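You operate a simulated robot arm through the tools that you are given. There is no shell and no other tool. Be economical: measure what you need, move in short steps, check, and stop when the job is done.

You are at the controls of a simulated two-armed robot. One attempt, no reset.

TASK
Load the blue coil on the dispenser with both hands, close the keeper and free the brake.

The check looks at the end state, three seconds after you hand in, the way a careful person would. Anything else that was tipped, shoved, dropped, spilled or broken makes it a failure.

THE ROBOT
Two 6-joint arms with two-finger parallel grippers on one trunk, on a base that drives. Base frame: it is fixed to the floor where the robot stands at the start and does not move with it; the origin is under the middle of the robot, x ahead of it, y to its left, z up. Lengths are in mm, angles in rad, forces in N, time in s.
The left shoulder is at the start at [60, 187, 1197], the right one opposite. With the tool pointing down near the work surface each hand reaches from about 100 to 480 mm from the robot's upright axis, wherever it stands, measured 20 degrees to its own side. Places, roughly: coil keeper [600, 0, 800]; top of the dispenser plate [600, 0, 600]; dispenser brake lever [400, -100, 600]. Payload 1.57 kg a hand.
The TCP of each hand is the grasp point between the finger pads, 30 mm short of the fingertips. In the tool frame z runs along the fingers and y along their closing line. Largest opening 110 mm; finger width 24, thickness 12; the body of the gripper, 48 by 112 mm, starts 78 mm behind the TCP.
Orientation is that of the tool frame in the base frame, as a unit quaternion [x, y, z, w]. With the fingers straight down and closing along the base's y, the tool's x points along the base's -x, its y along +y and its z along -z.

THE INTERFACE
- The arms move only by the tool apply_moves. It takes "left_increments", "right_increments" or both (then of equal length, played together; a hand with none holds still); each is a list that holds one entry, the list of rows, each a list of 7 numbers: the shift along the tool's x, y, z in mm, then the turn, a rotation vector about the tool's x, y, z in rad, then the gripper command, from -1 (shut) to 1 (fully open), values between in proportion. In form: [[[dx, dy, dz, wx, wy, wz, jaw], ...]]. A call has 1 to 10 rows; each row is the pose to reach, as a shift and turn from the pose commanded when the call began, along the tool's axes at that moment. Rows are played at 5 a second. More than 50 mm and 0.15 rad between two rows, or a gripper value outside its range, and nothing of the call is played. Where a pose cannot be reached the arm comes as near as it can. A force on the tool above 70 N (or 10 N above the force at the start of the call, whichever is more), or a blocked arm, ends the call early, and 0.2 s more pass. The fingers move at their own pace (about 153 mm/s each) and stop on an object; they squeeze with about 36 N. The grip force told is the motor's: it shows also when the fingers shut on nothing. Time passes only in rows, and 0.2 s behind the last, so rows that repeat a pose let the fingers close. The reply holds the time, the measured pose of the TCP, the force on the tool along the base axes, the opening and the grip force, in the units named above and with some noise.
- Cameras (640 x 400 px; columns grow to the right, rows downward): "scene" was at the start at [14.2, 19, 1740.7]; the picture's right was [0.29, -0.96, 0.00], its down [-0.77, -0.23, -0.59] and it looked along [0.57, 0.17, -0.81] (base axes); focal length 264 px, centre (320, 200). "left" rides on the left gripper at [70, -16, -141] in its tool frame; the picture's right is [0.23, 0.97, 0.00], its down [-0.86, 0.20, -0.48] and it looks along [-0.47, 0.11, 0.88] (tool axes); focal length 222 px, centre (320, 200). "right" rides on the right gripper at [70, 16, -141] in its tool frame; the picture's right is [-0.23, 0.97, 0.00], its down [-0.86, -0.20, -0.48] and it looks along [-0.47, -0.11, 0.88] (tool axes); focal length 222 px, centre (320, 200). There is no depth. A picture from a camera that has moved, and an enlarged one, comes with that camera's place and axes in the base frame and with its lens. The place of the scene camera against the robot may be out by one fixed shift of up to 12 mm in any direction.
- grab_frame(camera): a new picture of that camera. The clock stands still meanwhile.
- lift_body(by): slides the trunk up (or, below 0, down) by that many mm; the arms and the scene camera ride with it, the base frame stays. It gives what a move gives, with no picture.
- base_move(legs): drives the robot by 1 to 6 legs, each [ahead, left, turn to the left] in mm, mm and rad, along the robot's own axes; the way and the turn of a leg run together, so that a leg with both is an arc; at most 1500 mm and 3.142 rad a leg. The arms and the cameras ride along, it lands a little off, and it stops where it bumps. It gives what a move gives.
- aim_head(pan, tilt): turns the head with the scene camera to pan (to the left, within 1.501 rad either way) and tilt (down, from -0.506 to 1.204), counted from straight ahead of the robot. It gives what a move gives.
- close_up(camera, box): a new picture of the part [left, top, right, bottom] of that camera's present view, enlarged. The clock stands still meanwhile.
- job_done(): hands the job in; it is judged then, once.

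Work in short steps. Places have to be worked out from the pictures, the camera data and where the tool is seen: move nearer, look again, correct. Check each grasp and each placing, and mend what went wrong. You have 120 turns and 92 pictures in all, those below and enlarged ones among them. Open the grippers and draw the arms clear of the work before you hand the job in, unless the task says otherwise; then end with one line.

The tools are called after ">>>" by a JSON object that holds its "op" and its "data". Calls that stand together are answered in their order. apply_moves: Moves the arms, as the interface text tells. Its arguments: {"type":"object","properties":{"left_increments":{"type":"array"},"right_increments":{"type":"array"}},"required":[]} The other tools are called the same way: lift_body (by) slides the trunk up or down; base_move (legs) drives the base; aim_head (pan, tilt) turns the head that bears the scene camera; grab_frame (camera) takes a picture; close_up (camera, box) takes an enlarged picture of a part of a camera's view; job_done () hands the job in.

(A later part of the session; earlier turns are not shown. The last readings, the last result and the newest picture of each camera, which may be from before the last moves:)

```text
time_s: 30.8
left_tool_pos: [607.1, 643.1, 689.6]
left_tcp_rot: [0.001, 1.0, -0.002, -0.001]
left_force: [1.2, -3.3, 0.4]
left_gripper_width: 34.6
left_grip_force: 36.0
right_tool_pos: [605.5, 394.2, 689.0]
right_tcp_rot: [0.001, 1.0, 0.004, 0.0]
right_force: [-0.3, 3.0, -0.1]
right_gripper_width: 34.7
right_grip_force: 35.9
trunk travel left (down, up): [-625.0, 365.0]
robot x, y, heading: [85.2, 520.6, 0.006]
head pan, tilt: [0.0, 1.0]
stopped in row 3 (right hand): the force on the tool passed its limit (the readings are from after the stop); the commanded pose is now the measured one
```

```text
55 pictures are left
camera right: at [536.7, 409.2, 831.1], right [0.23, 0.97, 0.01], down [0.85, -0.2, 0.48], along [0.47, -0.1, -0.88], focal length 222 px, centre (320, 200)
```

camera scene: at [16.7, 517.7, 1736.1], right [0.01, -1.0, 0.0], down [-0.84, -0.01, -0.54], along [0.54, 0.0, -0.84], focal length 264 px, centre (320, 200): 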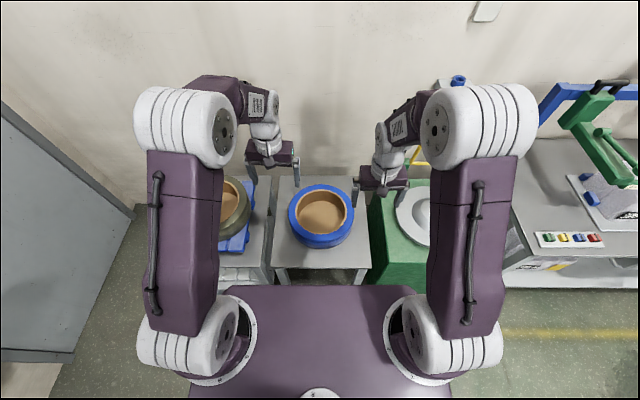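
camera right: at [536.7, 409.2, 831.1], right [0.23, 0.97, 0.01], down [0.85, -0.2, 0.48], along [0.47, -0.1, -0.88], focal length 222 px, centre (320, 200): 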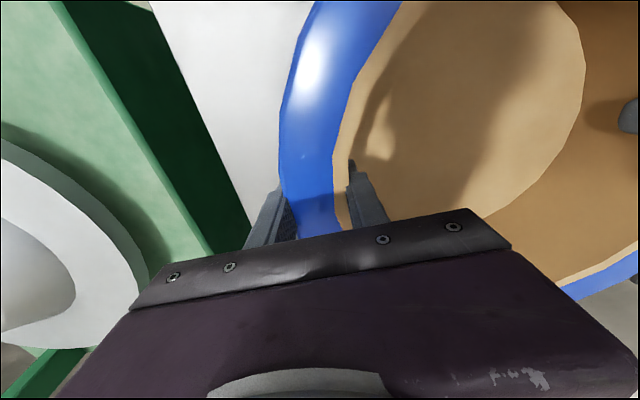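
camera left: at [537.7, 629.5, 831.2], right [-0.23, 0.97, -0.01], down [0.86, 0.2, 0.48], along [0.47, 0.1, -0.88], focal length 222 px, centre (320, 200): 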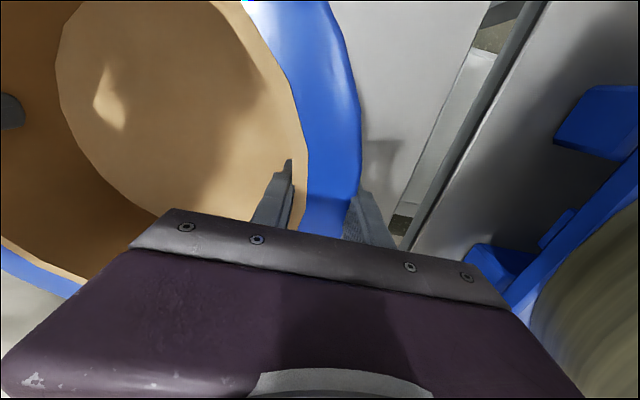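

Both hands hold the wall (opening 34.6), symmetric about y=518.6. I'll lift 40 mm slowly and check.

>>> {"op": "apply_moves", "data": {"left_increments": [[[0, 0, -10, 0, 0, 0, -1], [0, 0, -25, 0, 0, 0, -1], [0, 0, -40, 0, 0, 0, -1]]], "right_increments": [[[0, 0, -10, 0, 0, 0, -1], [0, 0, -25, 0, 0, 0, -1], [0, 0, -40, 0, 0, 0, -1]]]}}

>>> {"op": "grab_frame", "data": {"camera": "left"}}

>>> {"op": "grab_frame", "data": {"camera": "right"}}

```text
time_s: 31.6
left_tool_pos: [607.6, 643.6, 729.4]
left_tcp_rot: [0.001, 1.0, -0.002, -0.001]
left_force: [-2.5, 3.1, 0.3]
left_gripper_width: 34.0
left_grip_force: 35.6
right_tool_pos: [606.4, 392.9, 728.6]
right_tcp_rot: [0.0, 1.0, 0.003, -0.002]
right_force: [-1.1, -3.4, -0.8]
right_gripper_width: 34.3
right_grip_force: 35.9
trunk travel left (down, up): [-625.0, 365.0]
robot x, y, heading: [87.1, 523.9, 0.01]
head pan, tilt: [0.0, 1.0]
```

```text
54 pictures are left
camera left: at [538.2, 629.0, 870.0], right [-0.23, 0.97, 0.0], down [0.86, 0.2, 0.48], along [0.46, 0.1, -0.88], focal length 222 px, centre (320, 200)
```

left: 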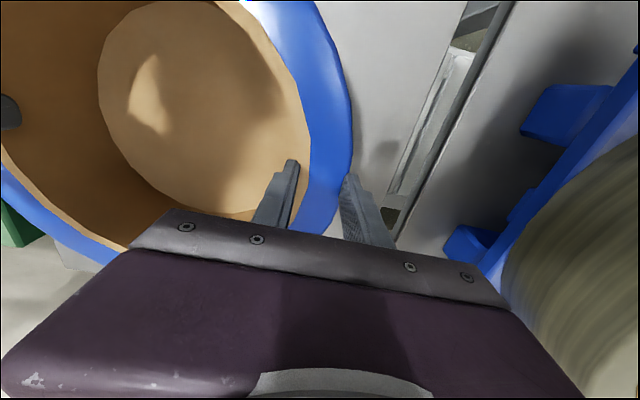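

```text
53 pictures are left
camera right: at [537.5, 408.5, 871.5], right [0.23, 0.97, 0.01], down [0.86, -0.2, 0.48], along [0.47, -0.1, -0.88], focal length 222 px, centre (320, 200)
```

right: 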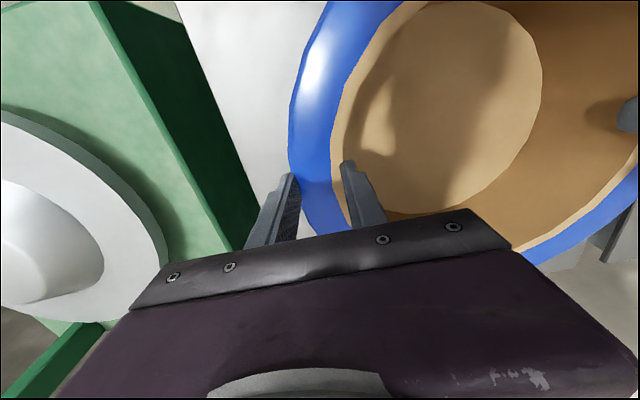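

The fingers slid up the wall and the coil stayed down: there is no load on the tools and the rim sits lower in view. I'll open, go deeper to z≈668, re-grip and lift very slowly while reading the force.

>>> {"op": "apply_moves", "data": {"left_increments": [[[0, 0, 0, 0, 0, 0, -0.1], [0, 0, 0, 0, 0, 0, -0.1], [0, 0, 30, 0, 0, 0, -0.1], [0, 0, 61, 0, 0, 0, -0.1], [0, 0, 61, 0, 0, 0, -1], [0, 0, 61, 0, 0, 0, -1], [0, 0, 61, 0, 0, 0, -1]]], "right_increments": [[[0, 0, 0, 0, 0, 0, -0.1], [0, 0, 0, 0, 0, 0, -0.1], [0, 0, 30, 0, 0, 0, -0.1], [0, 0, 61, 0, 0, 0, -0.1], [0, 0, 61, 0, 0, 0, -1], [0, 0, 61, 0, 0, 0, -1], [0, 0, 61, 0, 0, 0, -1]]]}}

>>> {"op": "apply_moves", "data": {"left_increments": [[[0, 0, -2, 0, 0, 0, -1], [0, 0, -4, 0, 0, 0, -1], [0, 0, -6, 0, 0, 0, -1]]], "right_increments": [[[0, 0, -2, 0, 0, 0, -1], [0, 0, -4, 0, 0, 0, -1], [0, 0, -6, 0, 0, 0, -1]]]}}

```text
time_s: 33.2
left_tool_pos: [606.7, 643.5, 672.1]
left_tcp_rot: [0.002, 1.0, -0.002, 0.0]
left_force: [-0.3, -12.5, 0.5]
left_gripper_width: 34.7
left_grip_force: 36.5
right_tool_pos: [604.7, 393.7, 668.6]
right_tcp_rot: [0.0, 1.0, 0.003, 0.001]
right_force: [-0.1, 10.0, 1.4]
right_gripper_width: 34.9
right_grip_force: 36.0
trunk travel left (down, up): [-625.0, 365.0]
robot x, y, heading: [89.6, 518.9, 0.007]
head pan, tilt: [0.0, 1.0]
```

```text
time_s: 34.0
left_tool_pos: [606.7, 644.3, 674.8]
left_tcp_rot: [0.0, 1.0, -0.004, 0.0]
left_force: [6.0, -13.9, -9.1]
left_gripper_width: 35.1
left_grip_force: 36.2
right_tool_pos: [606.6, 393.1, 673.0]
right_tcp_rot: [-0.001, 1.0, 0.004, 0.0]
right_force: [-5.5, 14.6, -7.7]
right_gripper_width: 34.9
right_grip_force: 35.8
trunk travel left (down, up): [-625.0, 365.0]
robot x, y, heading: [84.4, 521.9, 0.006]
head pan, tilt: [0.0, 1.0]
```

The load now shows (−9 and −8 N). Continuing slowly.

>>> {"op": "apply_moves", "data": {"left_increments": [[[0, 0, -2, 0, 0, 0, -1], [0, 0, -4, 0, 0, 0, -1], [0, 0, -6, 0, 0, 0, -1], [0, 0, -9, 0, 0, 0, -1], [0, 0, -12, 0, 0, 0, -1]]], "right_increments": [[[0, 0, -2, 0, 0, 0, -1], [0, 0, -4, 0, 0, 0, -1], [0, 0, -6, 0, 0, 0, -1], [0, 0, -9, 0, 0, 0, -1], [0, 0, -12, 0, 0, 0, -1]]]}}

>>> {"op": "grab_frame", "data": {"camera": "left"}}

>>> {"op": "grab_frame", "data": {"camera": "right"}}

```text
time_s: 35.2
left_tool_pos: [608.3, 643.4, 686.3]
left_tcp_rot: [0.001, 1.0, -0.004, -0.001]
left_force: [-1.2, -16.0, -6.8]
left_gripper_width: 34.7
left_grip_force: 35.8
right_tool_pos: [605.9, 394.2, 686.6]
right_tcp_rot: [0.0, 1.0, 0.003, -0.001]
right_force: [1.7, 15.3, -11.5]
right_gripper_width: 35.2
right_grip_force: 36.3
trunk travel left (down, up): [-625.0, 365.0]
robot x, y, heading: [84.5, 520.6, 0.008]
head pan, tilt: [0.0, 1.0]
```

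```text
52 pictures are left
camera left: at [538.6, 629.1, 828.0], right [-0.23, 0.97, -0.01], down [0.86, 0.2, 0.48], along [0.47, 0.1, -0.88], focal length 222 px, centre (320, 200)
```

left: 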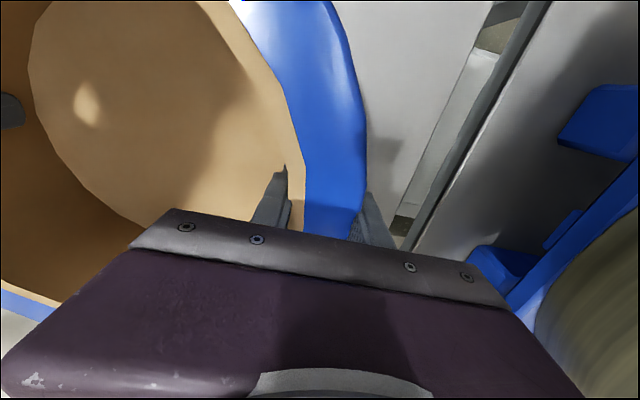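

```text
51 pictures are left
camera right: at [537.2, 409.0, 828.0], right [0.23, 0.97, 0.01], down [0.86, -0.2, 0.48], along [0.46, -0.1, -0.88], focal length 222 px, centre (320, 200)
```

right: 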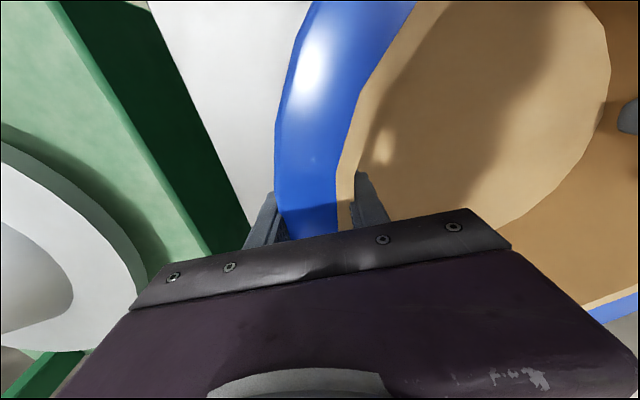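

It seems to hold this time. I'll lift 25 more gently and compare.

>>> {"op": "apply_moves", "data": {"left_increments": [[[0, 0, -4, 0, 0, 0, -1], [0, 0, -8, 0, 0, 0, -1], [0, 0, -13, 0, 0, 0, -1], [0, 0, -19, 0, 0, 0, -1], [0, 0, -25, 0, 0, 0, -1]]], "right_increments": [[[0, 0, -4, 0, 0, 0, -1], [0, 0, -8, 0, 0, 0, -1], [0, 0, -13, 0, 0, 0, -1], [0, 0, -19, 0, 0, 0, -1], [0, 0, -25, 0, 0, 0, -1]]]}}

>>> {"op": "grab_frame", "data": {"camera": "left"}}

>>> {"op": "grab_frame", "data": {"camera": "scene"}}

```text
time_s: 36.4
left_tool_pos: [607.3, 643.2, 712.0]
left_tcp_rot: [0.001, 1.0, -0.004, 0.0]
left_force: [3.6, -31.1, -2.9]
left_gripper_width: 34.9
left_grip_force: 36.2
right_tool_pos: [606.9, 393.7, 710.5]
right_tcp_rot: [0.001, 1.0, 0.005, -0.001]
right_force: [-3.1, 31.2, -14.0]
right_gripper_width: 35.4
right_grip_force: 36.1
trunk travel left (down, up): [-625.0, 365.0]
robot x, y, heading: [85.1, 523.1, 0.008]
head pan, tilt: [0.0, 1.0]
```

```text
50 pictures are left
camera left: at [537.7, 628.9, 852.5], right [-0.23, 0.97, -0.01], down [0.86, 0.2, 0.48], along [0.47, 0.1, -0.88], focal length 222 px, centre (320, 200)
```

left: 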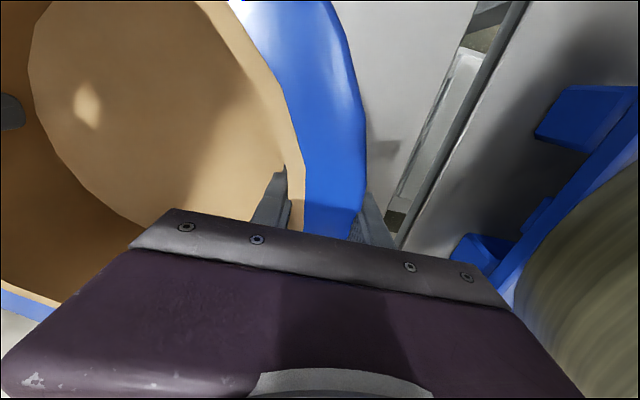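

```text
49 pictures are left
camera scene: at [101.4, 519.8, 1536.0], right [0.01, -1.0, 0.0], down [-0.84, -0.01, -0.54], along [0.54, 0.0, -0.84], focal length 264 px, centre (320, 200)
```

scene: 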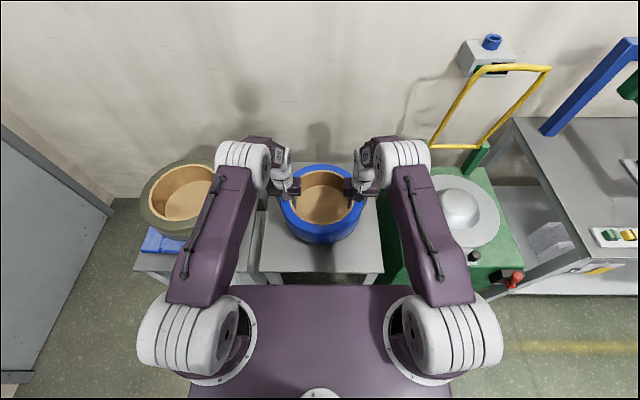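

The coil now moves with the hands (about 17 N in total). I'll ease the 31 N of outward tension, then raise the whole trunk by 120 so the arms keep their geometry.

>>> {"op": "apply_moves", "data": {"left_increments": [[[0, -2, 0, 0, 0, 0, -1], [0, -3, 0, 0, 0, 0, -1]]], "right_increments": [[[0, 2, 0, 0, 0, 0, -1], [0, 3, 0, 0, 0, 0, -1]]]}}

>>> {"op": "lift_body", "data": {"by": 120}}

>>> {"op": "grab_frame", "data": {"camera": "left"}}

>>> {"op": "grab_frame", "data": {"camera": "right"}}

```text
time_s: 37.0
left_tool_pos: [607.6, 644.0, 712.4]
left_tcp_rot: [0.001, 1.0, -0.003, -0.001]
left_force: [3.3, 7.4, -9.6]
left_gripper_width: 34.8
left_grip_force: 36.1
right_tool_pos: [604.9, 393.7, 709.4]
right_tcp_rot: [0.0, 1.0, 0.003, -0.002]
right_force: [-3.6, -7.5, -8.4]
right_gripper_width: 34.9
right_grip_force: 35.8
trunk travel left (down, up): [-625.0, 365.0]
robot x, y, heading: [82.5, 523.7, 0.006]
head pan, tilt: [0.0, 1.0]
```

```text
time_s: 38.5
left_tool_pos: [608.1, 645.0, 831.6]
left_tcp_rot: [0.001, 1.0, -0.002, -0.001]
left_force: [3.6, 41.2, -7.7]
left_gripper_width: 34.9
left_grip_force: 36.5
right_tool_pos: [606.9, 393.4, 829.1]
right_tcp_rot: [0.0, 1.0, 0.001, -0.001]
right_force: [-4.0, -41.6, -9.8]
right_gripper_width: 34.6
right_grip_force: 35.7
trunk travel left (down, up): [-745.0, 245.0]
robot x, y, heading: [86.5, 524.6, 0.005]
head pan, tilt: [0.0, 1.0]
```

```text
48 pictures are left
camera left: at [538.7, 628.8, 973.4], right [-0.23, 0.97, 0.0], down [0.86, 0.2, 0.48], along [0.46, 0.11, -0.88], focal length 222 px, centre (320, 200)
```

left: 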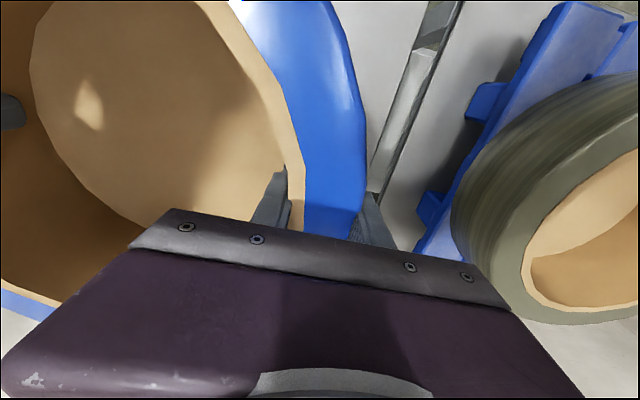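

```text
47 pictures are left
camera right: at [538.1, 409.6, 972.3], right [0.23, 0.97, 0.0], down [0.86, -0.2, 0.48], along [0.47, -0.1, -0.88], focal length 222 px, centre (320, 200)
```

right: 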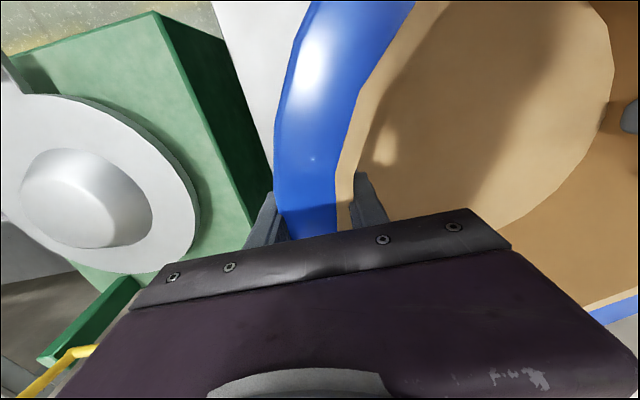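

The internal load has reversed, so I'll spread the hands by 1.5 mm each. Then I'll drive right 100 mm so the right camera sees the whole plate and I can locate its centre.

>>> {"op": "apply_moves", "data": {"left_increments": [[[0, 1.5, 0, 0, 0, 0, -1], [0, 1.5, 0, 0, 0, 0, -1]]], "right_increments": [[[0, -1.5, 0, 0, 0, 0, -1], [0, -1.5, 0, 0, 0, 0, -1]]]}}

>>> {"op": "base_move", "data": {"legs": [[0, -100, 0]]}}

>>> {"op": "grab_frame", "data": {"camera": "right"}}

>>> {"op": "grab_frame", "data": {"camera": "scene"}}

```text
time_s: 39.1
left_tool_pos: [609.1, 644.4, 831.6]
left_tcp_rot: [0.001, 1.0, -0.003, -0.001]
left_force: [1.7, 28.1, -6.9]
left_gripper_width: 34.6
left_grip_force: 36.4
right_tool_pos: [606.2, 393.2, 830.7]
right_tcp_rot: [-0.001, 1.0, 0.003, 0.0]
right_force: [-1.1, -27.8, -11.0]
right_gripper_width: 34.9
right_grip_force: 36.1
trunk travel left (down, up): [-745.0, 245.0]
robot x, y, heading: [88.1, 520.2, 0.004]
head pan, tilt: [0.0, 1.0]
```

```text
time_s: 40.3
left_tool_pos: [609.1, 546.8, 833.2]
left_tcp_rot: [-0.002, 1.0, -0.003, -0.001]
left_force: [2.7, 26.5, -7.7]
left_gripper_width: 34.7
left_grip_force: 36.1
right_tool_pos: [607.8, 297.4, 830.8]
right_tcp_rot: [-0.002, 1.0, 0.003, -0.001]
right_force: [-2.3, -25.8, -10.9]
right_gripper_width: 34.9
right_grip_force: 35.8
trunk travel left (down, up): [-745.0, 245.0]
robot x, y, heading: [84.9, 420.1, 0.013]
head pan, tilt: [0.0, 1.0]
```

```text
46 pictures are left
camera right: at [538.6, 312.5, 972.9], right [0.22, 0.97, 0.01], down [0.86, -0.2, 0.48], along [0.47, -0.1, -0.88], focal length 222 px, centre (320, 200)
```

right: 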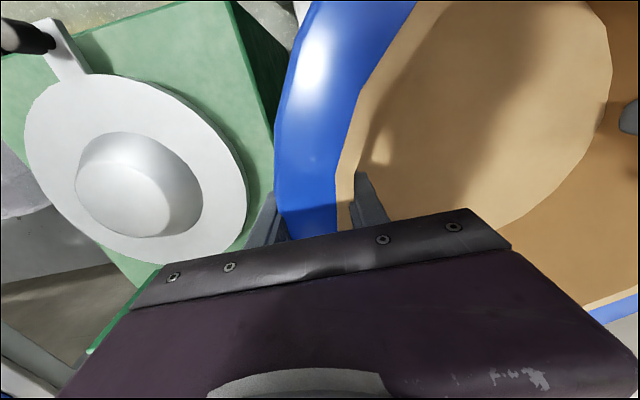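

```text
45 pictures are left
camera scene: at [102.7, 421.7, 1656.1], right [0.01, -1.0, 0.0], down [-0.84, -0.01, -0.54], along [0.54, 0.01, -0.84], focal length 264 px, centre (320, 200)
```

scene: 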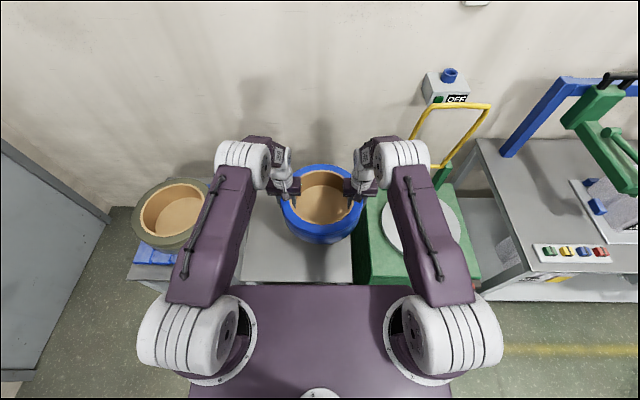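

Fitting the plate gives a centre of about (630, −2) with its top at z≈634, and a hub base radius of about 98 against a bore radius of 107. The coil is now centred at (608, 422), so I'll drive right 424 and then ahead 16.

>>> {"op": "base_move", "data": {"legs": [[0, -424, 0], [14, 0, 0]]}}

>>> {"op": "grab_frame", "data": {"camera": "scene"}}

>>> {"op": "grab_frame", "data": {"camera": "right"}}

>>> {"op": "grab_frame", "data": {"camera": "left"}}

```text
time_s: 43.2
left_tool_pos: [623.0, 121.5, 834.7]
left_tcp_rot: [0.005, 1.0, -0.002, 0.001]
left_force: [0.8, -2.7, -6.7]
left_gripper_width: 34.7
left_grip_force: 36.1
right_tool_pos: [618.7, -130.3, 833.1]
right_tcp_rot: [0.005, 1.0, 0.003, 0.001]
right_force: [-1.7, 2.4, -10.2]
right_gripper_width: 34.9
right_grip_force: 36.3
trunk travel left (down, up): [-745.0, 245.0]
robot x, y, heading: [105.0, 3.4, -0.008]
head pan, tilt: [0.0, 1.0]
```

```text
44 pictures are left
camera scene: at [113.0, 1.0, 1656.1], right [0.0, -1.0, 0.0], down [-0.84, 0.0, -0.54], along [0.54, 0.0, -0.84], focal length 264 px, centre (320, 200)
```

scene: 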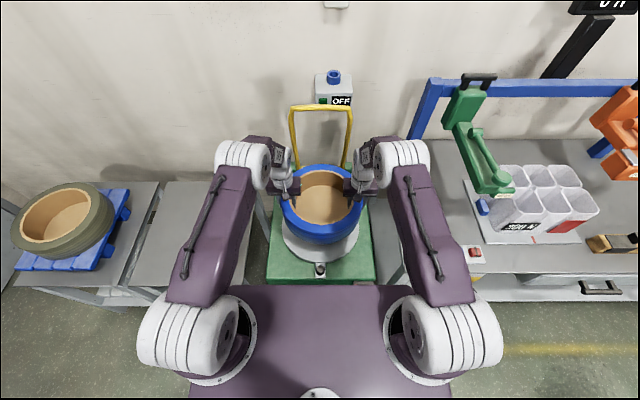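

```text
43 pictures are left
camera right: at [549.5, -114.0, 974.4], right [0.24, 0.97, 0.01], down [0.85, -0.21, 0.48], along [0.47, -0.11, -0.88], focal length 222 px, centre (320, 200)
```

right: 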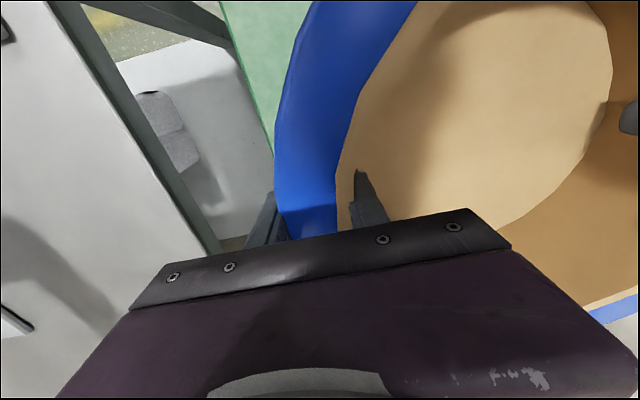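

```text
42 pictures are left
camera left: at [552.9, 105.8, 975.2], right [-0.22, 0.98, -0.01], down [0.86, 0.19, 0.48], along [0.47, 0.1, -0.88], focal length 222 px, centre (320, 200)
```

left: 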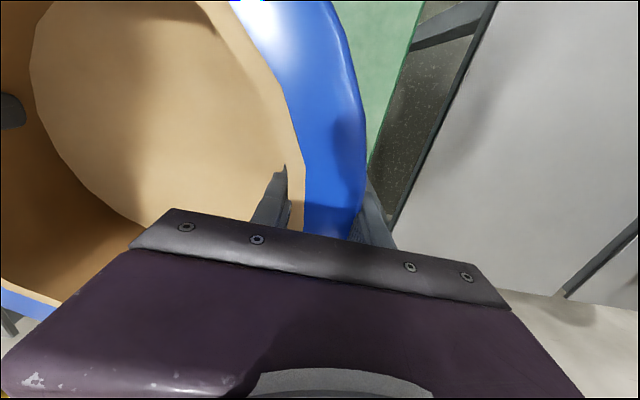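

The coil centre is at about (621, −4) against the plate centre estimate of (630, −2). An enlarged scene view will show the alignment.

>>> {"op": "close_up", "data": {"camera": "scene", "box": [255, 150, 395, 290]}}

```text
2.86 times, centred on (325, 220) of scene
camera zoom: at [113.0, 1.0, 1656.1], right [0.0, -1.0, 0.0], down [-0.84, 0.0, -0.54], along [0.54, 0.0, -0.84], focal length 755 px, centre (306, 143)
```

zoom: 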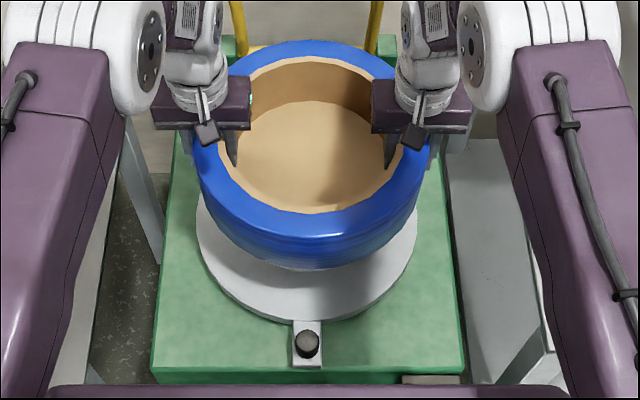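

The hub top is at about z=676 and the plate centre at about (633, 0). I'll shift the coil +11 in x and +3 in y, and lower the trunk 60; the coil bottom stays well above the hub.

>>> {"op": "apply_moves", "data": {"left_increments": [[[-6, 1, 0, 0, 0, 0, -1], [-11, 3, 0, 0, 0, 0, -1], [-11, 3, 0, 0, 0, 0, -1]]], "right_increments": [[[-6, 1, 0, 0, 0, 0, -1], [-11, 3, 0, 0, 0, 0, -1], [-11, 3, 0, 0, 0, 0, -1]]]}}

>>> {"op": "lift_body", "data": {"by": -60}}

>>> {"op": "close_up", "data": {"camera": "scene", "box": [255, 150, 395, 290]}}

```text
time_s: 44.0
left_tool_pos: [636.7, 124.1, 831.6]
left_tcp_rot: [0.006, 1.0, -0.003, -0.002]
left_force: [-1.3, 5.6, -5.4]
left_gripper_width: 34.8
left_grip_force: 35.6
right_tool_pos: [631.6, -127.0, 830.0]
right_tcp_rot: [0.005, 1.0, 0.003, -0.002]
right_force: [1.0, -6.0, -12.1]
right_gripper_width: 35.0
right_grip_force: 35.9
trunk travel left (down, up): [-745.0, 245.0]
robot x, y, heading: [100.0, 4.4, -0.006]
head pan, tilt: [0.0, 1.0]
```

```text
time_s: 45.0
left_tool_pos: [636.2, 123.4, 772.3]
left_tcp_rot: [0.006, 1.0, -0.002, 0.0]
left_force: [-0.1, 13.8, -5.0]
left_gripper_width: 34.7
left_grip_force: 36.3
right_tool_pos: [631.1, -127.2, 769.5]
right_tcp_rot: [0.005, 1.0, 0.003, -0.002]
right_force: [-0.4, -14.6, -11.5]
right_gripper_width: 35.3
right_grip_force: 36.1
trunk travel left (down, up): [-685.0, 305.0]
robot x, y, heading: [100.3, 2.3, -0.004]
head pan, tilt: [0.0, 1.0]
```

```text
2.86 times, centred on (325, 220) of scene
camera zoom: at [117.8, 0.4, 1596.1], right [0.0, -1.0, 0.0], down [-0.84, 0.0, -0.54], along [0.54, 0.0, -0.84], focal length 755 px, centre (306, 143)
```

zoom: 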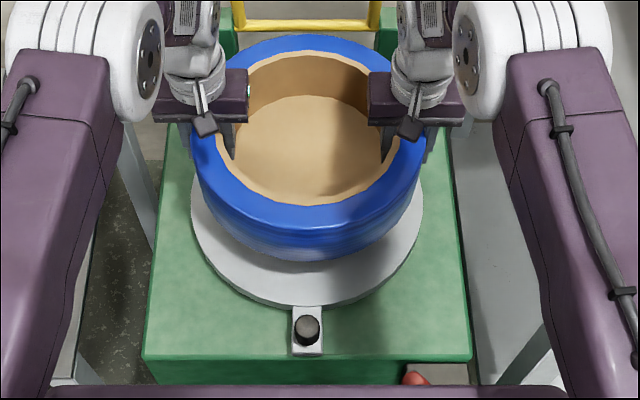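

Alignment looks good, with the coil centred at about (634, −2). I'll lower in steps and watch the vertical force.

>>> {"op": "apply_moves", "data": {"left_increments": [[[0, 0, 10, 0, 0, 0, -1], [0, 0, 20, 0, 0, 0, -1], [0, 0, 30, 0, 0, 0, -1], [0, 0, 40, 0, 0, 0, -1], [0, 0, 48, 0, 0, 0, -1]]], "right_increments": [[[0, 0, 10, 0, 0, 0, -1], [0, 0, 20, 0, 0, 0, -1], [0, 0, 30, 0, 0, 0, -1], [0, 0, 40, 0, 0, 0, -1], [0, 0, 48, 0, 0, 0, -1]]]}}

>>> {"op": "close_up", "data": {"camera": "scene", "box": [255, 150, 395, 290]}}

```text
time_s: 46.2
left_tool_pos: [636.1, 124.4, 725.1]
left_tcp_rot: [0.007, 1.0, -0.002, -0.001]
left_force: [-2.7, 21.9, -9.0]
left_gripper_width: 34.9
left_grip_force: 36.2
right_tool_pos: [631.7, -128.2, 721.6]
right_tcp_rot: [0.005, 1.0, 0.003, -0.001]
right_force: [2.1, -22.2, -9.6]
right_gripper_width: 34.7
right_grip_force: 35.6
trunk travel left (down, up): [-685.0, 305.0]
robot x, y, heading: [101.2, 2.4, -0.001]
head pan, tilt: [0.0, 1.0]
```

```text
2.86 times, centred on (325, 220) of scene
camera zoom: at [118.3, 0.4, 1596.1], right [0.0, -1.0, 0.0], down [-0.84, 0.0, -0.54], along [0.54, 0.0, -0.84], focal length 755 px, centre (306, 143)
```

zoom: 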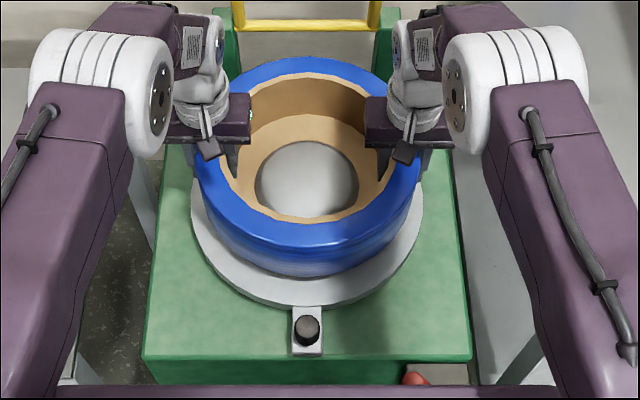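

The hub is entering the bore, centred and with no contact force. Continuing down.

>>> {"op": "apply_moves", "data": {"left_increments": [[[0, 0, 8, 0, 0, 0, -1], [0, 0, 16, 0, 0, 0, -1], [0, 0, 24, 0, 0, 0, -1], [0, 0, 32, 0, 0, 0, -1]]], "right_increments": [[[0, 0, 8, 0, 0, 0, -1], [0, 0, 16, 0, 0, 0, -1], [0, 0, 24, 0, 0, 0, -1], [0, 0, 32, 0, 0, 0, -1]]]}}

>>> {"op": "close_up", "data": {"camera": "scene", "box": [255, 150, 395, 290]}}

```text
time_s: 47.2
left_tool_pos: [637.1, 122.6, 696.9]
left_tcp_rot: [0.006, 1.0, -0.001, 0.003]
left_force: [1.0, 20.1, 11.6]
left_gripper_width: 34.7
left_grip_force: 35.7
right_tool_pos: [631.6, -127.3, 696.0]
right_tcp_rot: [0.004, 1.0, 0.003, 0.002]
right_force: [3.8, -21.6, 8.8]
right_gripper_width: 34.9
right_grip_force: 36.2
trunk travel left (down, up): [-685.0, 305.0]
robot x, y, heading: [102.0, 3.6, -0.003]
head pan, tilt: [0.0, 1.0]
```

```text
2.86 times, centred on (325, 220) of scene
camera zoom: at [112.9, 0.2, 1597.0], right [0.0, -1.0, 0.0], down [-0.84, 0.0, -0.54], along [0.54, 0.0, -0.84], focal length 755 px, centre (306, 143)
```

zoom: 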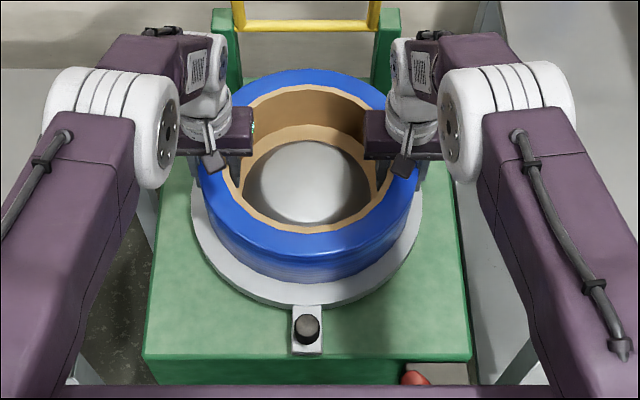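

Contact: the vertical forces have turned upward at TCP z≈696. I'll zoom in to see whether the coil is on the plate or caught on the hub.

>>> {"op": "close_up", "data": {"camera": "scene", "box": [290, 165, 360, 220]}}

>>> {"op": "grab_frame", "data": {"camera": "left"}}

>>> {"op": "grab_frame", "data": {"camera": "right"}}

```text
7.27 times, centred on (325, 192) of scene
camera zoom: at [112.9, 0.2, 1597.0], right [0.0, -1.0, 0.0], down [-0.84, 0.0, -0.54], along [0.54, 0.0, -0.84], focal length 1922 px, centre (284, 254)
```

zoom: 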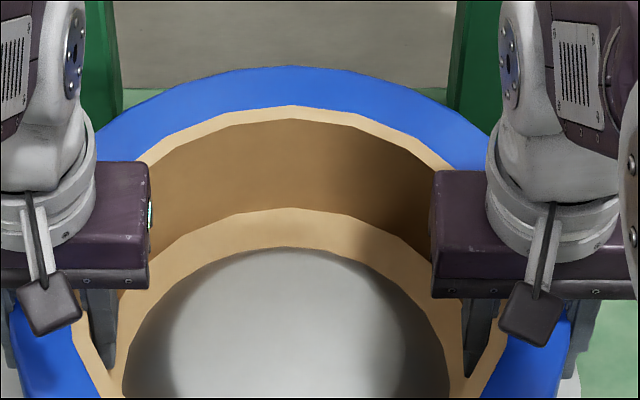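

```text
36 pictures are left
camera left: at [565.9, 108.1, 837.1], right [-0.21, 0.98, -0.01], down [0.85, 0.19, 0.48], along [0.47, 0.1, -0.87], focal length 222 px, centre (320, 200)
```

left: 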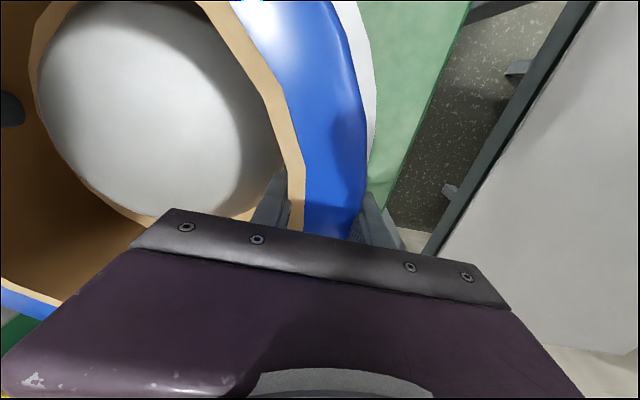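

```text
35 pictures are left
camera right: at [561.4, -111.5, 836.5], right [0.24, 0.97, 0.01], down [0.85, -0.21, 0.48], along [0.47, -0.11, -0.88], focal length 222 px, centre (320, 200)
```

right: 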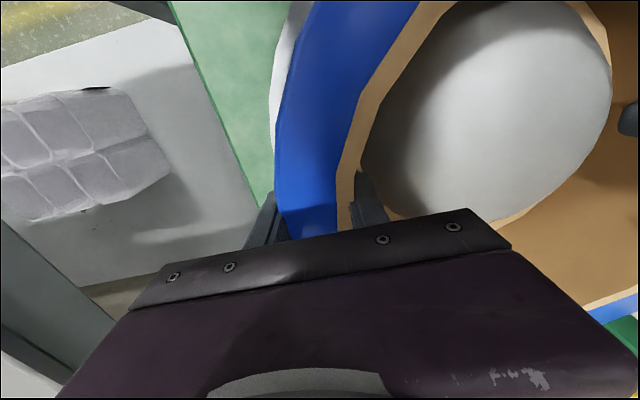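

The rear gap between hub and bore is about 28 mm and the front gap only about 4, so the coil is roughly 10 mm too far ahead and rests on the cone's front. I'll lift 4, move back 11, and lower again.

>>> {"op": "apply_moves", "data": {"left_increments": [[[0, 0, -6, 0, 0, 0, -1], [6, 0, -6, 0, 0, 0, -1], [11, 0, -6, 0, 0, 0, -1], [11, 0, -2, 0, 0, 0, -1], [11, 0, 4, 0, 0, 0, -1]]], "right_increments": [[[0, 0, -6, 0, 0, 0, -1], [6, 0, -6, 0, 0, 0, -1], [11, 0, -6, 0, 0, 0, -1], [11, 0, -2, 0, 0, 0, -1], [11, 0, 4, 0, 0, 0, -1]]]}}

>>> {"op": "close_up", "data": {"camera": "scene", "box": [285, 165, 365, 235]}}

```text
time_s: 48.4
left_tool_pos: [622.7, 123.6, 696.1]
left_tcp_rot: [0.006, 1.0, -0.001, 0.006]
left_force: [-2.1, 33.0, 39.8]
left_gripper_width: 34.8
left_grip_force: 35.4
right_tool_pos: [620.8, -125.8, 693.1]
right_tcp_rot: [0.003, 1.0, 0.002, 0.006]
right_force: [4.1, -32.5, 27.1]
right_gripper_width: 34.8
right_grip_force: 36.5
trunk travel left (down, up): [-685.0, 305.0]
robot x, y, heading: [106.2, 4.0, -0.002]
head pan, tilt: [0.0, 1.0]
```

```text
5.71 times, centred on (325, 200) of scene
camera zoom: at [107.3, 1.1, 1597.4], right [0.0, -1.0, 0.0], down [-0.84, 0.0, -0.54], along [0.54, 0.0, -0.84], focal length 1510 px, centre (291, 200)
```

zoom: 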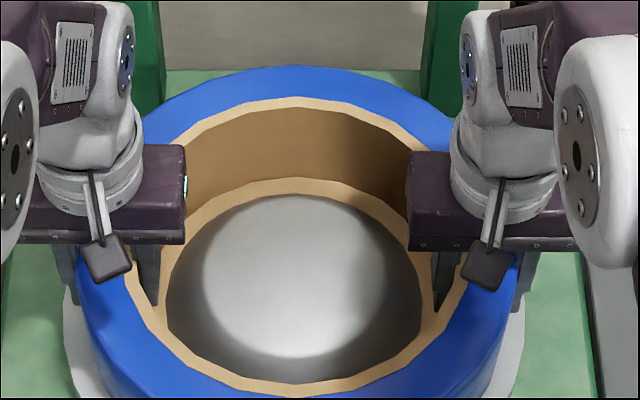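

The contact height is the same (about 695) and the load is now firm. The hub is centred in the bore, so the coil is seated on the plate. I'll ease the loads, then open both hands to a moderate width.

>>> {"op": "apply_moves", "data": {"left_increments": [[[0, 1, -3, 0, 0, 0, -1], [0, 2, -5, 0, 0, 0, -1], [0, 2, -5, 0, 0, 0, -1]]], "right_increments": [[[0, -1, -3, 0, 0, 0, -1], [0, -2, -5, 0, 0, 0, -1], [0, -2, -5, 0, 0, 0, -1]]]}}

>>> {"op": "apply_moves", "data": {"left_increments": [[[0, 0, 0, 0, 0, 0, -0.3], [0, 0, 0, 0, 0, 0, -0.1], [0, 0, 0, 0, 0, 0, 0.0], [0, 0, 0, 0, 0, 0, 0.0]]], "right_increments": [[[0, 0, 0, 0, 0, 0, -0.3], [0, 0, 0, 0, 0, 0, -0.1], [0, 0, 0, 0, 0, 0, 0.0], [0, 0, 0, 0, 0, 0, 0.0]]]}}

>>> {"op": "close_up", "data": {"camera": "scene", "box": [270, 150, 380, 260]}}

```text
time_s: 49.2
left_tool_pos: [623.8, 122.5, 696.3]
left_tcp_rot: [0.007, 1.0, -0.003, 0.002]
left_force: [3.7, 6.9, 14.5]
left_gripper_width: 34.5
left_grip_force: 36.0
right_tool_pos: [618.5, -127.5, 691.7]
right_tcp_rot: [0.003, 1.0, 0.003, 0.0]
right_force: [5.3, -3.4, 5.8]
right_gripper_width: 34.7
right_grip_force: 36.2
trunk travel left (down, up): [-685.0, 305.0]
robot x, y, heading: [104.0, 4.4, -0.01]
head pan, tilt: [0.0, 1.0]
```

```text
time_s: 50.2
left_tool_pos: [624.0, 124.8, 695.3]
left_tcp_rot: [0.006, 1.0, -0.003, 0.0]
left_force: [-0.5, 0.3, -0.6]
left_gripper_width: 54.7
left_grip_force: 0.1
right_tool_pos: [620.3, -129.1, 690.9]
right_tcp_rot: [0.004, 1.0, 0.003, 0.0]
right_force: [0.7, 0.5, 0.0]
right_gripper_width: 55.2
right_grip_force: 0.0
trunk travel left (down, up): [-685.0, 305.0]
robot x, y, heading: [98.0, 1.7, -0.01]
head pan, tilt: [0.0, 1.0]
```

```text
3.64 times, centred on (325, 205) of scene
camera zoom: at [114.8, 0.5, 1596.1], right [0.0, -1.0, 0.0], down [-0.84, 0.0, -0.54], along [0.54, 0.0, -0.84], focal length 961 px, centre (302, 182)
```

zoom: 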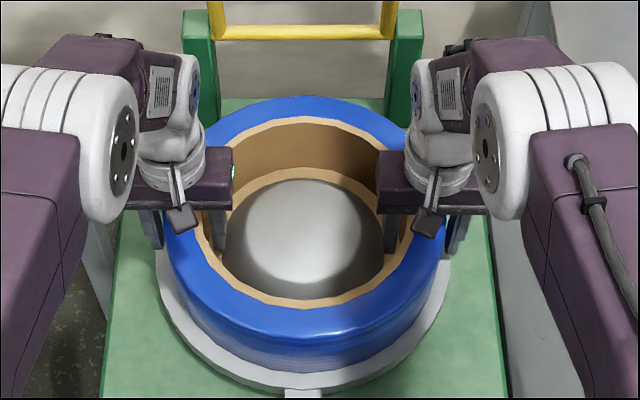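

The coil looks level on the plate with the hub inside. I'll raise both hands straight up and inspect.

>>> {"op": "apply_moves", "data": {"left_increments": [[[0, 0, -15, 0, 0, 0, 0], [0, 0, -45, 0, 0, 0, 0], [0, 0, -80, 0, 0, 0, 0], [0, 0, -120, 0, 0, 0, 0], [0, 0, -155, 0, 0, 0, 0]]], "right_increments": [[[0, 0, -15, 0, 0, 0, 0], [0, 0, -45, 0, 0, 0, 0], [0, 0, -80, 0, 0, 0, 0], [0, 0, -120, 0, 0, 0, 0], [0, 0, -155, 0, 0, 0, 0]]]}}

>>> {"op": "grab_frame", "data": {"camera": "left"}}

>>> {"op": "close_up", "data": {"camera": "scene", "box": [240, 120, 400, 300]}}

```text
time_s: 51.4
left_tool_pos: [625.0, 129.5, 851.2]
left_tcp_rot: [0.007, 1.0, -0.003, 0.001]
left_force: [0.1, 0.5, 0.9]
left_gripper_width: 54.9
left_grip_force: 0.0
right_tool_pos: [619.9, -130.6, 846.4]
right_tcp_rot: [0.005, 1.0, 0.002, 0.001]
right_force: [0.3, 1.0, 0.7]
right_gripper_width: 54.9
right_grip_force: 0.1
trunk travel left (down, up): [-685.0, 305.0]
robot x, y, heading: [100.2, -0.6, -0.007]
head pan, tilt: [0.0, 1.0]
```

```text
32 pictures are left
camera left: at [555.1, 113.5, 991.1], right [-0.22, 0.98, 0.0], down [0.86, 0.19, 0.48], along [0.47, 0.1, -0.88], focal length 222 px, centre (320, 200)
```

left: 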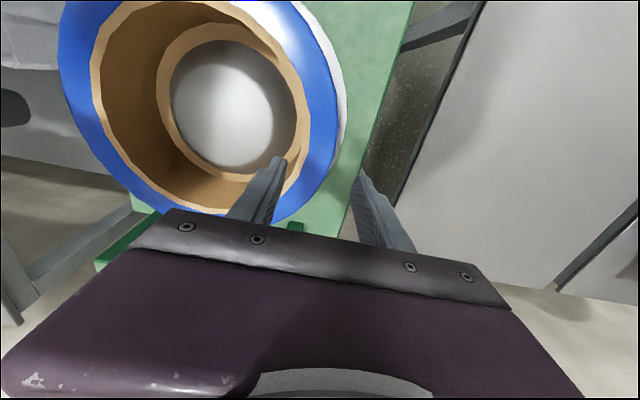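

```text
2.22 times, centred on (320, 210) of scene
camera zoom: at [113.6, 0.5, 1596.0], right [0.0, -1.0, 0.0], down [-0.84, 0.0, -0.54], along [0.54, 0.0, -0.84], focal length 587 px, centre (320, 178)
```

zoom: 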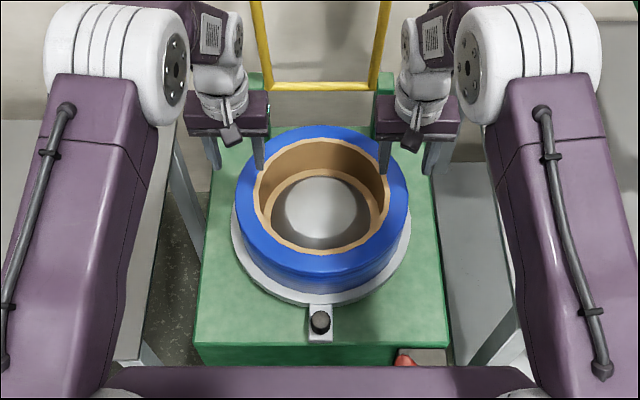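

The coil is seated and level. Next is closing the keeper. I'll raise the trunk by 140, move the right hand back and outward, and yaw the left hand for gripping the bar again.

>>> {"op": "lift_body", "data": {"by": 140}}

>>> {"op": "apply_moves", "data": {"left_increments": [[[10, 0, -10, 0, 0, 0.15, 1], [20, 0, -20, 0, 0, 0.3, 1], [30, 0, -30, 0, 0, 0.45, 1], [40, 0, -40, 0, 0, 0.6, 1], [50, 0, -60, 0, 0, 0.75, 1], [60, 0, -80, 0, 0, 0.9, 1], [70, 0, -100, 0, 0, 1.05, 1], [70, 0, -120, 0, 0, 1.2, 1], [70, 0, -140, 0, 0, 1.35, 1], [70, 0, -160, 0, 0, 1.5, 1]]], "right_increments": [[[15, -12, 0, 0, 0, 0, 1], [30, -24, 0, 0, 0, 0, 1], [45, -36, 0, 0, 0, 0, 1], [60, -48, 0, 0, 0, 0, 1], [75, -60, 0, 0, 0, 0, 1], [90, -72, 0, 0, 0, 0, 1], [105, -84, 0, 0, 0, 0, 1], [120, -96, 0, 0, 0, 0, 1], [135, -108, 0, 0, 0, 0, 1], [150, -120, 0, 0, 0, 0, 1]]]}}

>>> {"op": "apply_moves", "data": {"left_increments": [[[0, 0, 0, -0.13, 0, 0.03, 1], [0, 0, 0, -0.26, 0, 0.06, 1], [0, 0, 0, -0.39, 0, 0.06, 1], [0, 0, 0, -0.52, 0, 0.06, 1], [0, 0, 0, -0.63, 0, 0.06, 1]]]}}

>>> {"op": "grab_frame", "data": {"camera": "left"}}

```text
time_s: 53.1
left_tool_pos: [626.2, 127.6, 990.3]
left_tcp_rot: [0.006, 1.0, -0.002, 0.001]
left_force: [-0.3, 0.5, -0.2]
left_gripper_width: 54.9
left_grip_force: 0.1
right_tool_pos: [620.5, -131.3, 986.2]
right_tcp_rot: [0.004, 1.0, 0.003, 0.001]
right_force: [0.3, 0.3, 0.3]
right_gripper_width: 54.8
right_grip_force: 0.1
trunk travel left (down, up): [-825.0, 165.0]
robot x, y, heading: [99.6, 3.0, -0.005]
head pan, tilt: [0.0, 1.0]
```

```text
time_s: 55.3
left_tool_pos: [553.7, 128.5, 1150.1]
left_tcp_rot: [0.687, 0.727, 0.0, 0.001]
left_force: [-0.4, 0.7, 0.5]
left_gripper_width: 110.3
left_grip_force: 0.1
right_tool_pos: [466.5, -249.9, 984.6]
right_tcp_rot: [0.003, 1.0, 0.004, 0.0]
right_force: [-0.7, -1.2, 0.0]
right_gripper_width: 110.2
right_grip_force: 0.0
trunk travel left (down, up): [-825.0, 165.0]
robot x, y, heading: [103.6, 4.3, -0.009]
head pan, tilt: [0.0, 1.0]
```

```text
time_s: 56.5
left_tool_pos: [555.8, 140.2, 1147.8]
left_tcp_rot: [0.679, 0.687, 0.202, 0.162]
left_force: [-0.6, 0.0, -0.7]
left_gripper_width: 110.1
left_grip_force: 0.1
left hand out of reach, approached as far as the arm can: row 5
right_tool_pos: [467.2, -249.7, 984.2]
right_tcp_rot: [0.004, 1.0, 0.004, 0.0]
right_force: [0.6, 0.1, 0.6]
right_gripper_width: 110.0
right_grip_force: 0.0
trunk travel left (down, up): [-825.0, 165.0]
robot x, y, heading: [100.1, 4.7, -0.005]
head pan, tilt: [0.0, 1.0]
```

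```text
30 pictures are left
camera left: at [469.7, 202.2, 1266.0], right [0.84, 0.22, 0.5], down [-0.04, -0.88, 0.47], along [0.54, -0.42, -0.73], focal length 222 px, centre (320, 200)
```

left: 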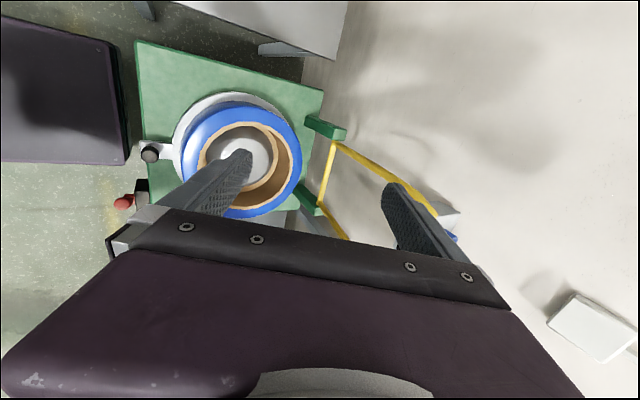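

The bar should be near (785, y, 1125), where I released it. I'll drive ahead 25 and bring the left hand to a standoff 110 mm back from the bar.

>>> {"op": "base_move", "data": {"legs": [[25, 0, 0]]}}

>>> {"op": "apply_moves", "data": {"left_increments": [[[-17, 32, 2, -0.02, -0.012, 0, 1], [-35, 64, 3, -0.04, -0.024, 0, 1], [-53, 96, 5, -0.06, -0.036, 0, 1], [-70, 128, 6, -0.08, -0.048, 0, 1], [-88, 160, 8, -0.1, -0.058, 0, 1]]]}}

>>> {"op": "grab_frame", "data": {"camera": "left"}}

```text
time_s: 57.3
left_tool_pos: [575.9, 140.0, 1151.7]
left_tcp_rot: [0.678, 0.687, 0.204, 0.164]
left_force: [-0.7, 0.1, 1.0]
left_gripper_width: 110.2
left_grip_force: 0.2
right_tool_pos: [487.3, -249.5, 986.5]
right_tcp_rot: [0.004, 1.0, 0.003, 0.002]
right_force: [-1.3, -0.2, -0.4]
right_gripper_width: 110.0
right_grip_force: 0.1
trunk travel left (down, up): [-825.0, 165.0]
robot x, y, heading: [125.7, 2.9, -0.002]
head pan, tilt: [0.0, 1.0]
```

```text
time_s: 58.5
left_tool_pos: [728.9, 54.1, 1218.2]
left_tcp_rot: [0.675, 0.671, 0.217, 0.215]
left_force: [0.0, 0.0, -0.5]
left_gripper_width: 109.9
left_grip_force: 0.0
right_tool_pos: [493.8, -250.3, 985.2]
right_tcp_rot: [0.004, 1.0, 0.003, 0.0]
right_force: [0.0, 0.6, 0.5]
right_gripper_width: 109.9
right_grip_force: 0.0
trunk travel left (down, up): [-825.0, 165.0]
robot x, y, heading: [128.8, 1.9, -0.001]
head pan, tilt: [0.0, 1.0]
```

```text
29 pictures are left
camera left: at [633.9, 123.6, 1323.1], right [0.79, 0.22, 0.57], down [-0.12, -0.86, 0.5], along [0.6, -0.47, -0.65], focal length 222 px, centre (320, 200)
```

left: 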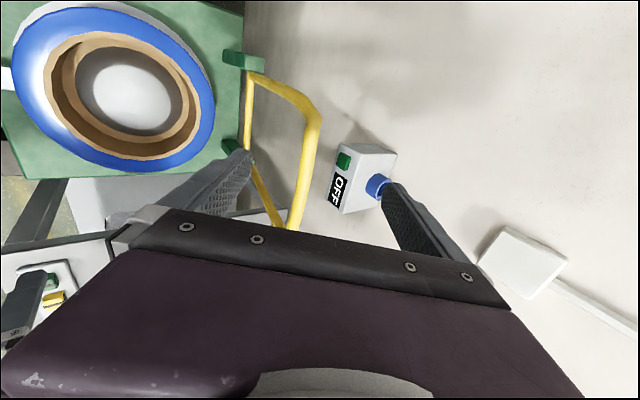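

The bar is at about (789, y, 1125) and in line. I'll narrow the opening to 60 mm to stay clear of the wall switch, advance 113 mm, and check.

>>> {"op": "apply_moves", "data": {"left_increments": [[[0, -4, 0, 0, 0, 0, 0.1], [0, -4, 30, 0, 0, 0, 0.1], [0, -4, 60, 0, 0, 0, 0.1], [0, -4, 90, 0, 0, 0, 0.1], [0, -4, 112, 0, 0, 0, 0.1]]]}}

>>> {"op": "grab_frame", "data": {"camera": "left"}}

```text
time_s: 59.7
left_tool_pos: [790.0, 52.9, 1123.8]
left_tcp_rot: [0.676, 0.672, 0.216, 0.214]
left_force: [-0.6, 0.1, -0.7]
left_gripper_width: 60.5
left_grip_force: 0.0
right_tool_pos: [493.0, -250.7, 983.9]
right_tcp_rot: [0.004, 1.0, 0.002, 0.0]
right_force: [0.2, -0.3, 0.2]
right_gripper_width: 110.1
right_grip_force: 0.0
trunk travel left (down, up): [-825.0, 165.0]
robot x, y, heading: [125.9, 4.0, -0.004]
head pan, tilt: [0.0, 1.0]
```

```text
28 pictures are left
camera left: at [694.5, 123.7, 1229.1], right [0.79, 0.22, 0.57], down [-0.12, -0.86, 0.5], along [0.6, -0.47, -0.65], focal length 222 px, centre (320, 200)
```

left: 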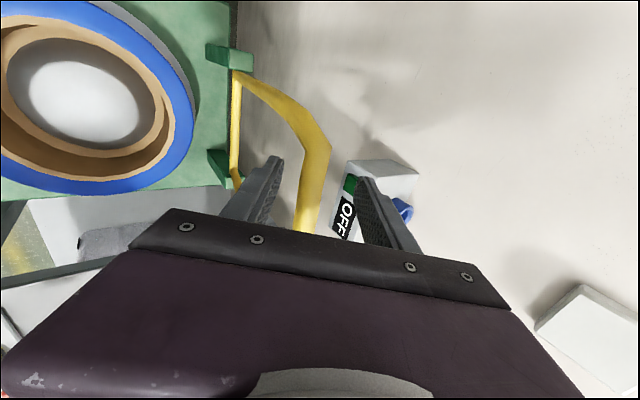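

The bar is between the fingers. Closing on it.

>>> {"op": "apply_moves", "data": {"left_increments": [[[0, 0, 0, 0, 0, 0, -1], [0, 0, 0, 0, 0, 0, -1], [0, 0, 0, 0, 0, 0, -1]]]}}

```text
time_s: 60.5
left_tool_pos: [783.8, 54.4, 1118.7]
left_tcp_rot: [0.676, 0.673, 0.213, 0.21]
left_force: [-24.8, -4.9, -31.6]
left_gripper_width: 21.6
left_grip_force: 34.4
right_tool_pos: [492.0, -249.9, 984.0]
right_tcp_rot: [0.005, 1.0, 0.004, 0.0]
right_force: [0.3, 0.3, 0.6]
right_gripper_width: 110.0
right_grip_force: 0.1
trunk travel left (down, up): [-825.0, 165.0]
robot x, y, heading: [125.8, -0.5, -0.004]
head pan, tilt: [0.0, 1.0]
```

Gripped. I'll bring the keeper down along the arc while unpitching, in two stages.

>>> {"op": "apply_moves", "data": {"left_increments": [[[0, -8, 1, 0, 0, 0, -1], [0, -30, -9, 0.06, 0, 0, -1], [0, -51, -17, 0.124, 0, 0, -1], [0, -74, -24, 0.19, 0, 0, -1], [0, -96, -29, 0.25, 0, 0, -1], [0, -120, -33, 0.31, 0, 0, -1], [0, -143, -36, 0.37, 0, 0, -1]]]}}

```text
time_s: 62.1
left_tool_pos: [652.4, 53.5, 1069.5]
left_tcp_rot: [0.704, 0.699, 0.089, 0.087]
left_force: [3.0, 1.0, -1.9]
left_gripper_width: 21.5
left_grip_force: 34.4
right_tool_pos: [492.8, -249.5, 985.1]
right_tcp_rot: [0.005, 1.0, 0.003, -0.001]
right_force: [0.2, 0.3, 0.0]
right_gripper_width: 110.1
right_grip_force: 0.0
trunk travel left (down, up): [-825.0, 165.0]
robot x, y, heading: [126.5, 2.5, -0.001]
head pan, tilt: [0.0, 1.0]
```

The forces are low and the arc fits. I'll continue down to about θ=0.14, where the fingertips still clear the coil rim.

>>> {"op": "apply_moves", "data": {"left_increments": [[[0, -42, 16, 0.08, 0, 0, -1], [0, -80, 36, 0.16, 0, 0, -1], [0, -115, 61, 0.25, 0, 0, -1], [0, -148, 90, 0.25, 0, 0, -1], [0, -176, 123, 0.25, 0, 0, -1], [0, -200, 158, 0.25, 0, 0, -1], [0, -219, 194, 0.25, 0, 0, -1], [0, -226, 210, 0.25, 0, 0, -1]]]}}

>>> {"op": "grab_frame", "data": {"camera": "left"}}

>>> {"op": "grab_frame", "data": {"camera": "right"}}

```text
time_s: 63.9
left_tool_pos: [484.7, 53.9, 809.1]
left_tcp_rot: [0.71, 0.704, 0.002, -0.001]
left_force: [-1.1, -18.2, -1.1]
left_gripper_width: 21.7
left_grip_force: 34.2
right_tool_pos: [492.5, -253.7, 983.4]
right_tcp_rot: [0.004, 1.0, 0.004, 0.0]
right_force: [0.1, -0.4, -0.4]
right_gripper_width: 109.9
right_grip_force: 0.1
trunk travel left (down, up): [-825.0, 165.0]
robot x, y, heading: [126.0, 2.4, -0.007]
head pan, tilt: [0.0, 1.0]
```

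```text
27 pictures are left
camera left: at [467.1, 124.1, 951.6], right [0.98, 0.22, 0.0], down [0.19, -0.86, 0.47], along [0.11, -0.46, -0.88], focal length 222 px, centre (320, 200)
```

left: 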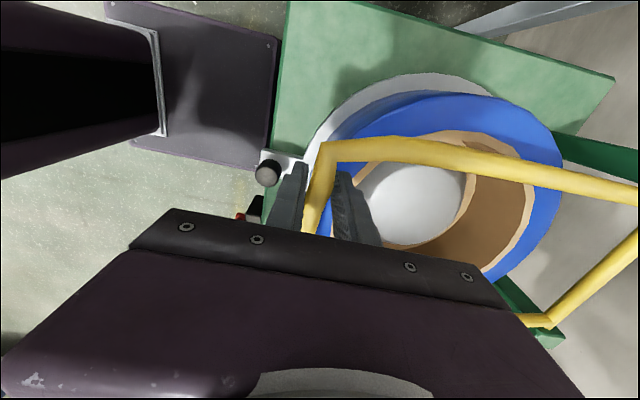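

```text
26 pictures are left
camera right: at [423.5, -236.7, 1126.4], right [0.24, 0.97, 0.01], down [0.85, -0.21, 0.48], along [0.46, -0.11, -0.88], focal length 222 px, centre (320, 200)
```

right: 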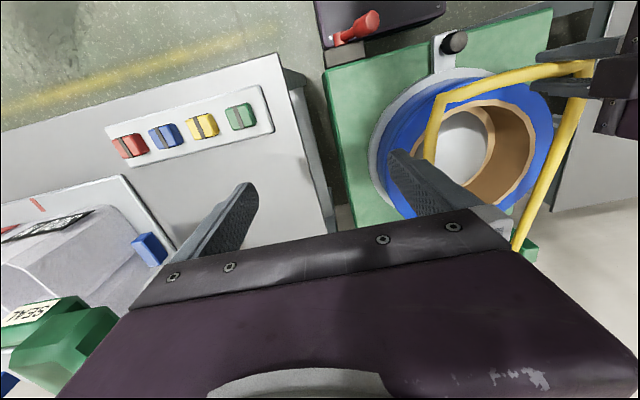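

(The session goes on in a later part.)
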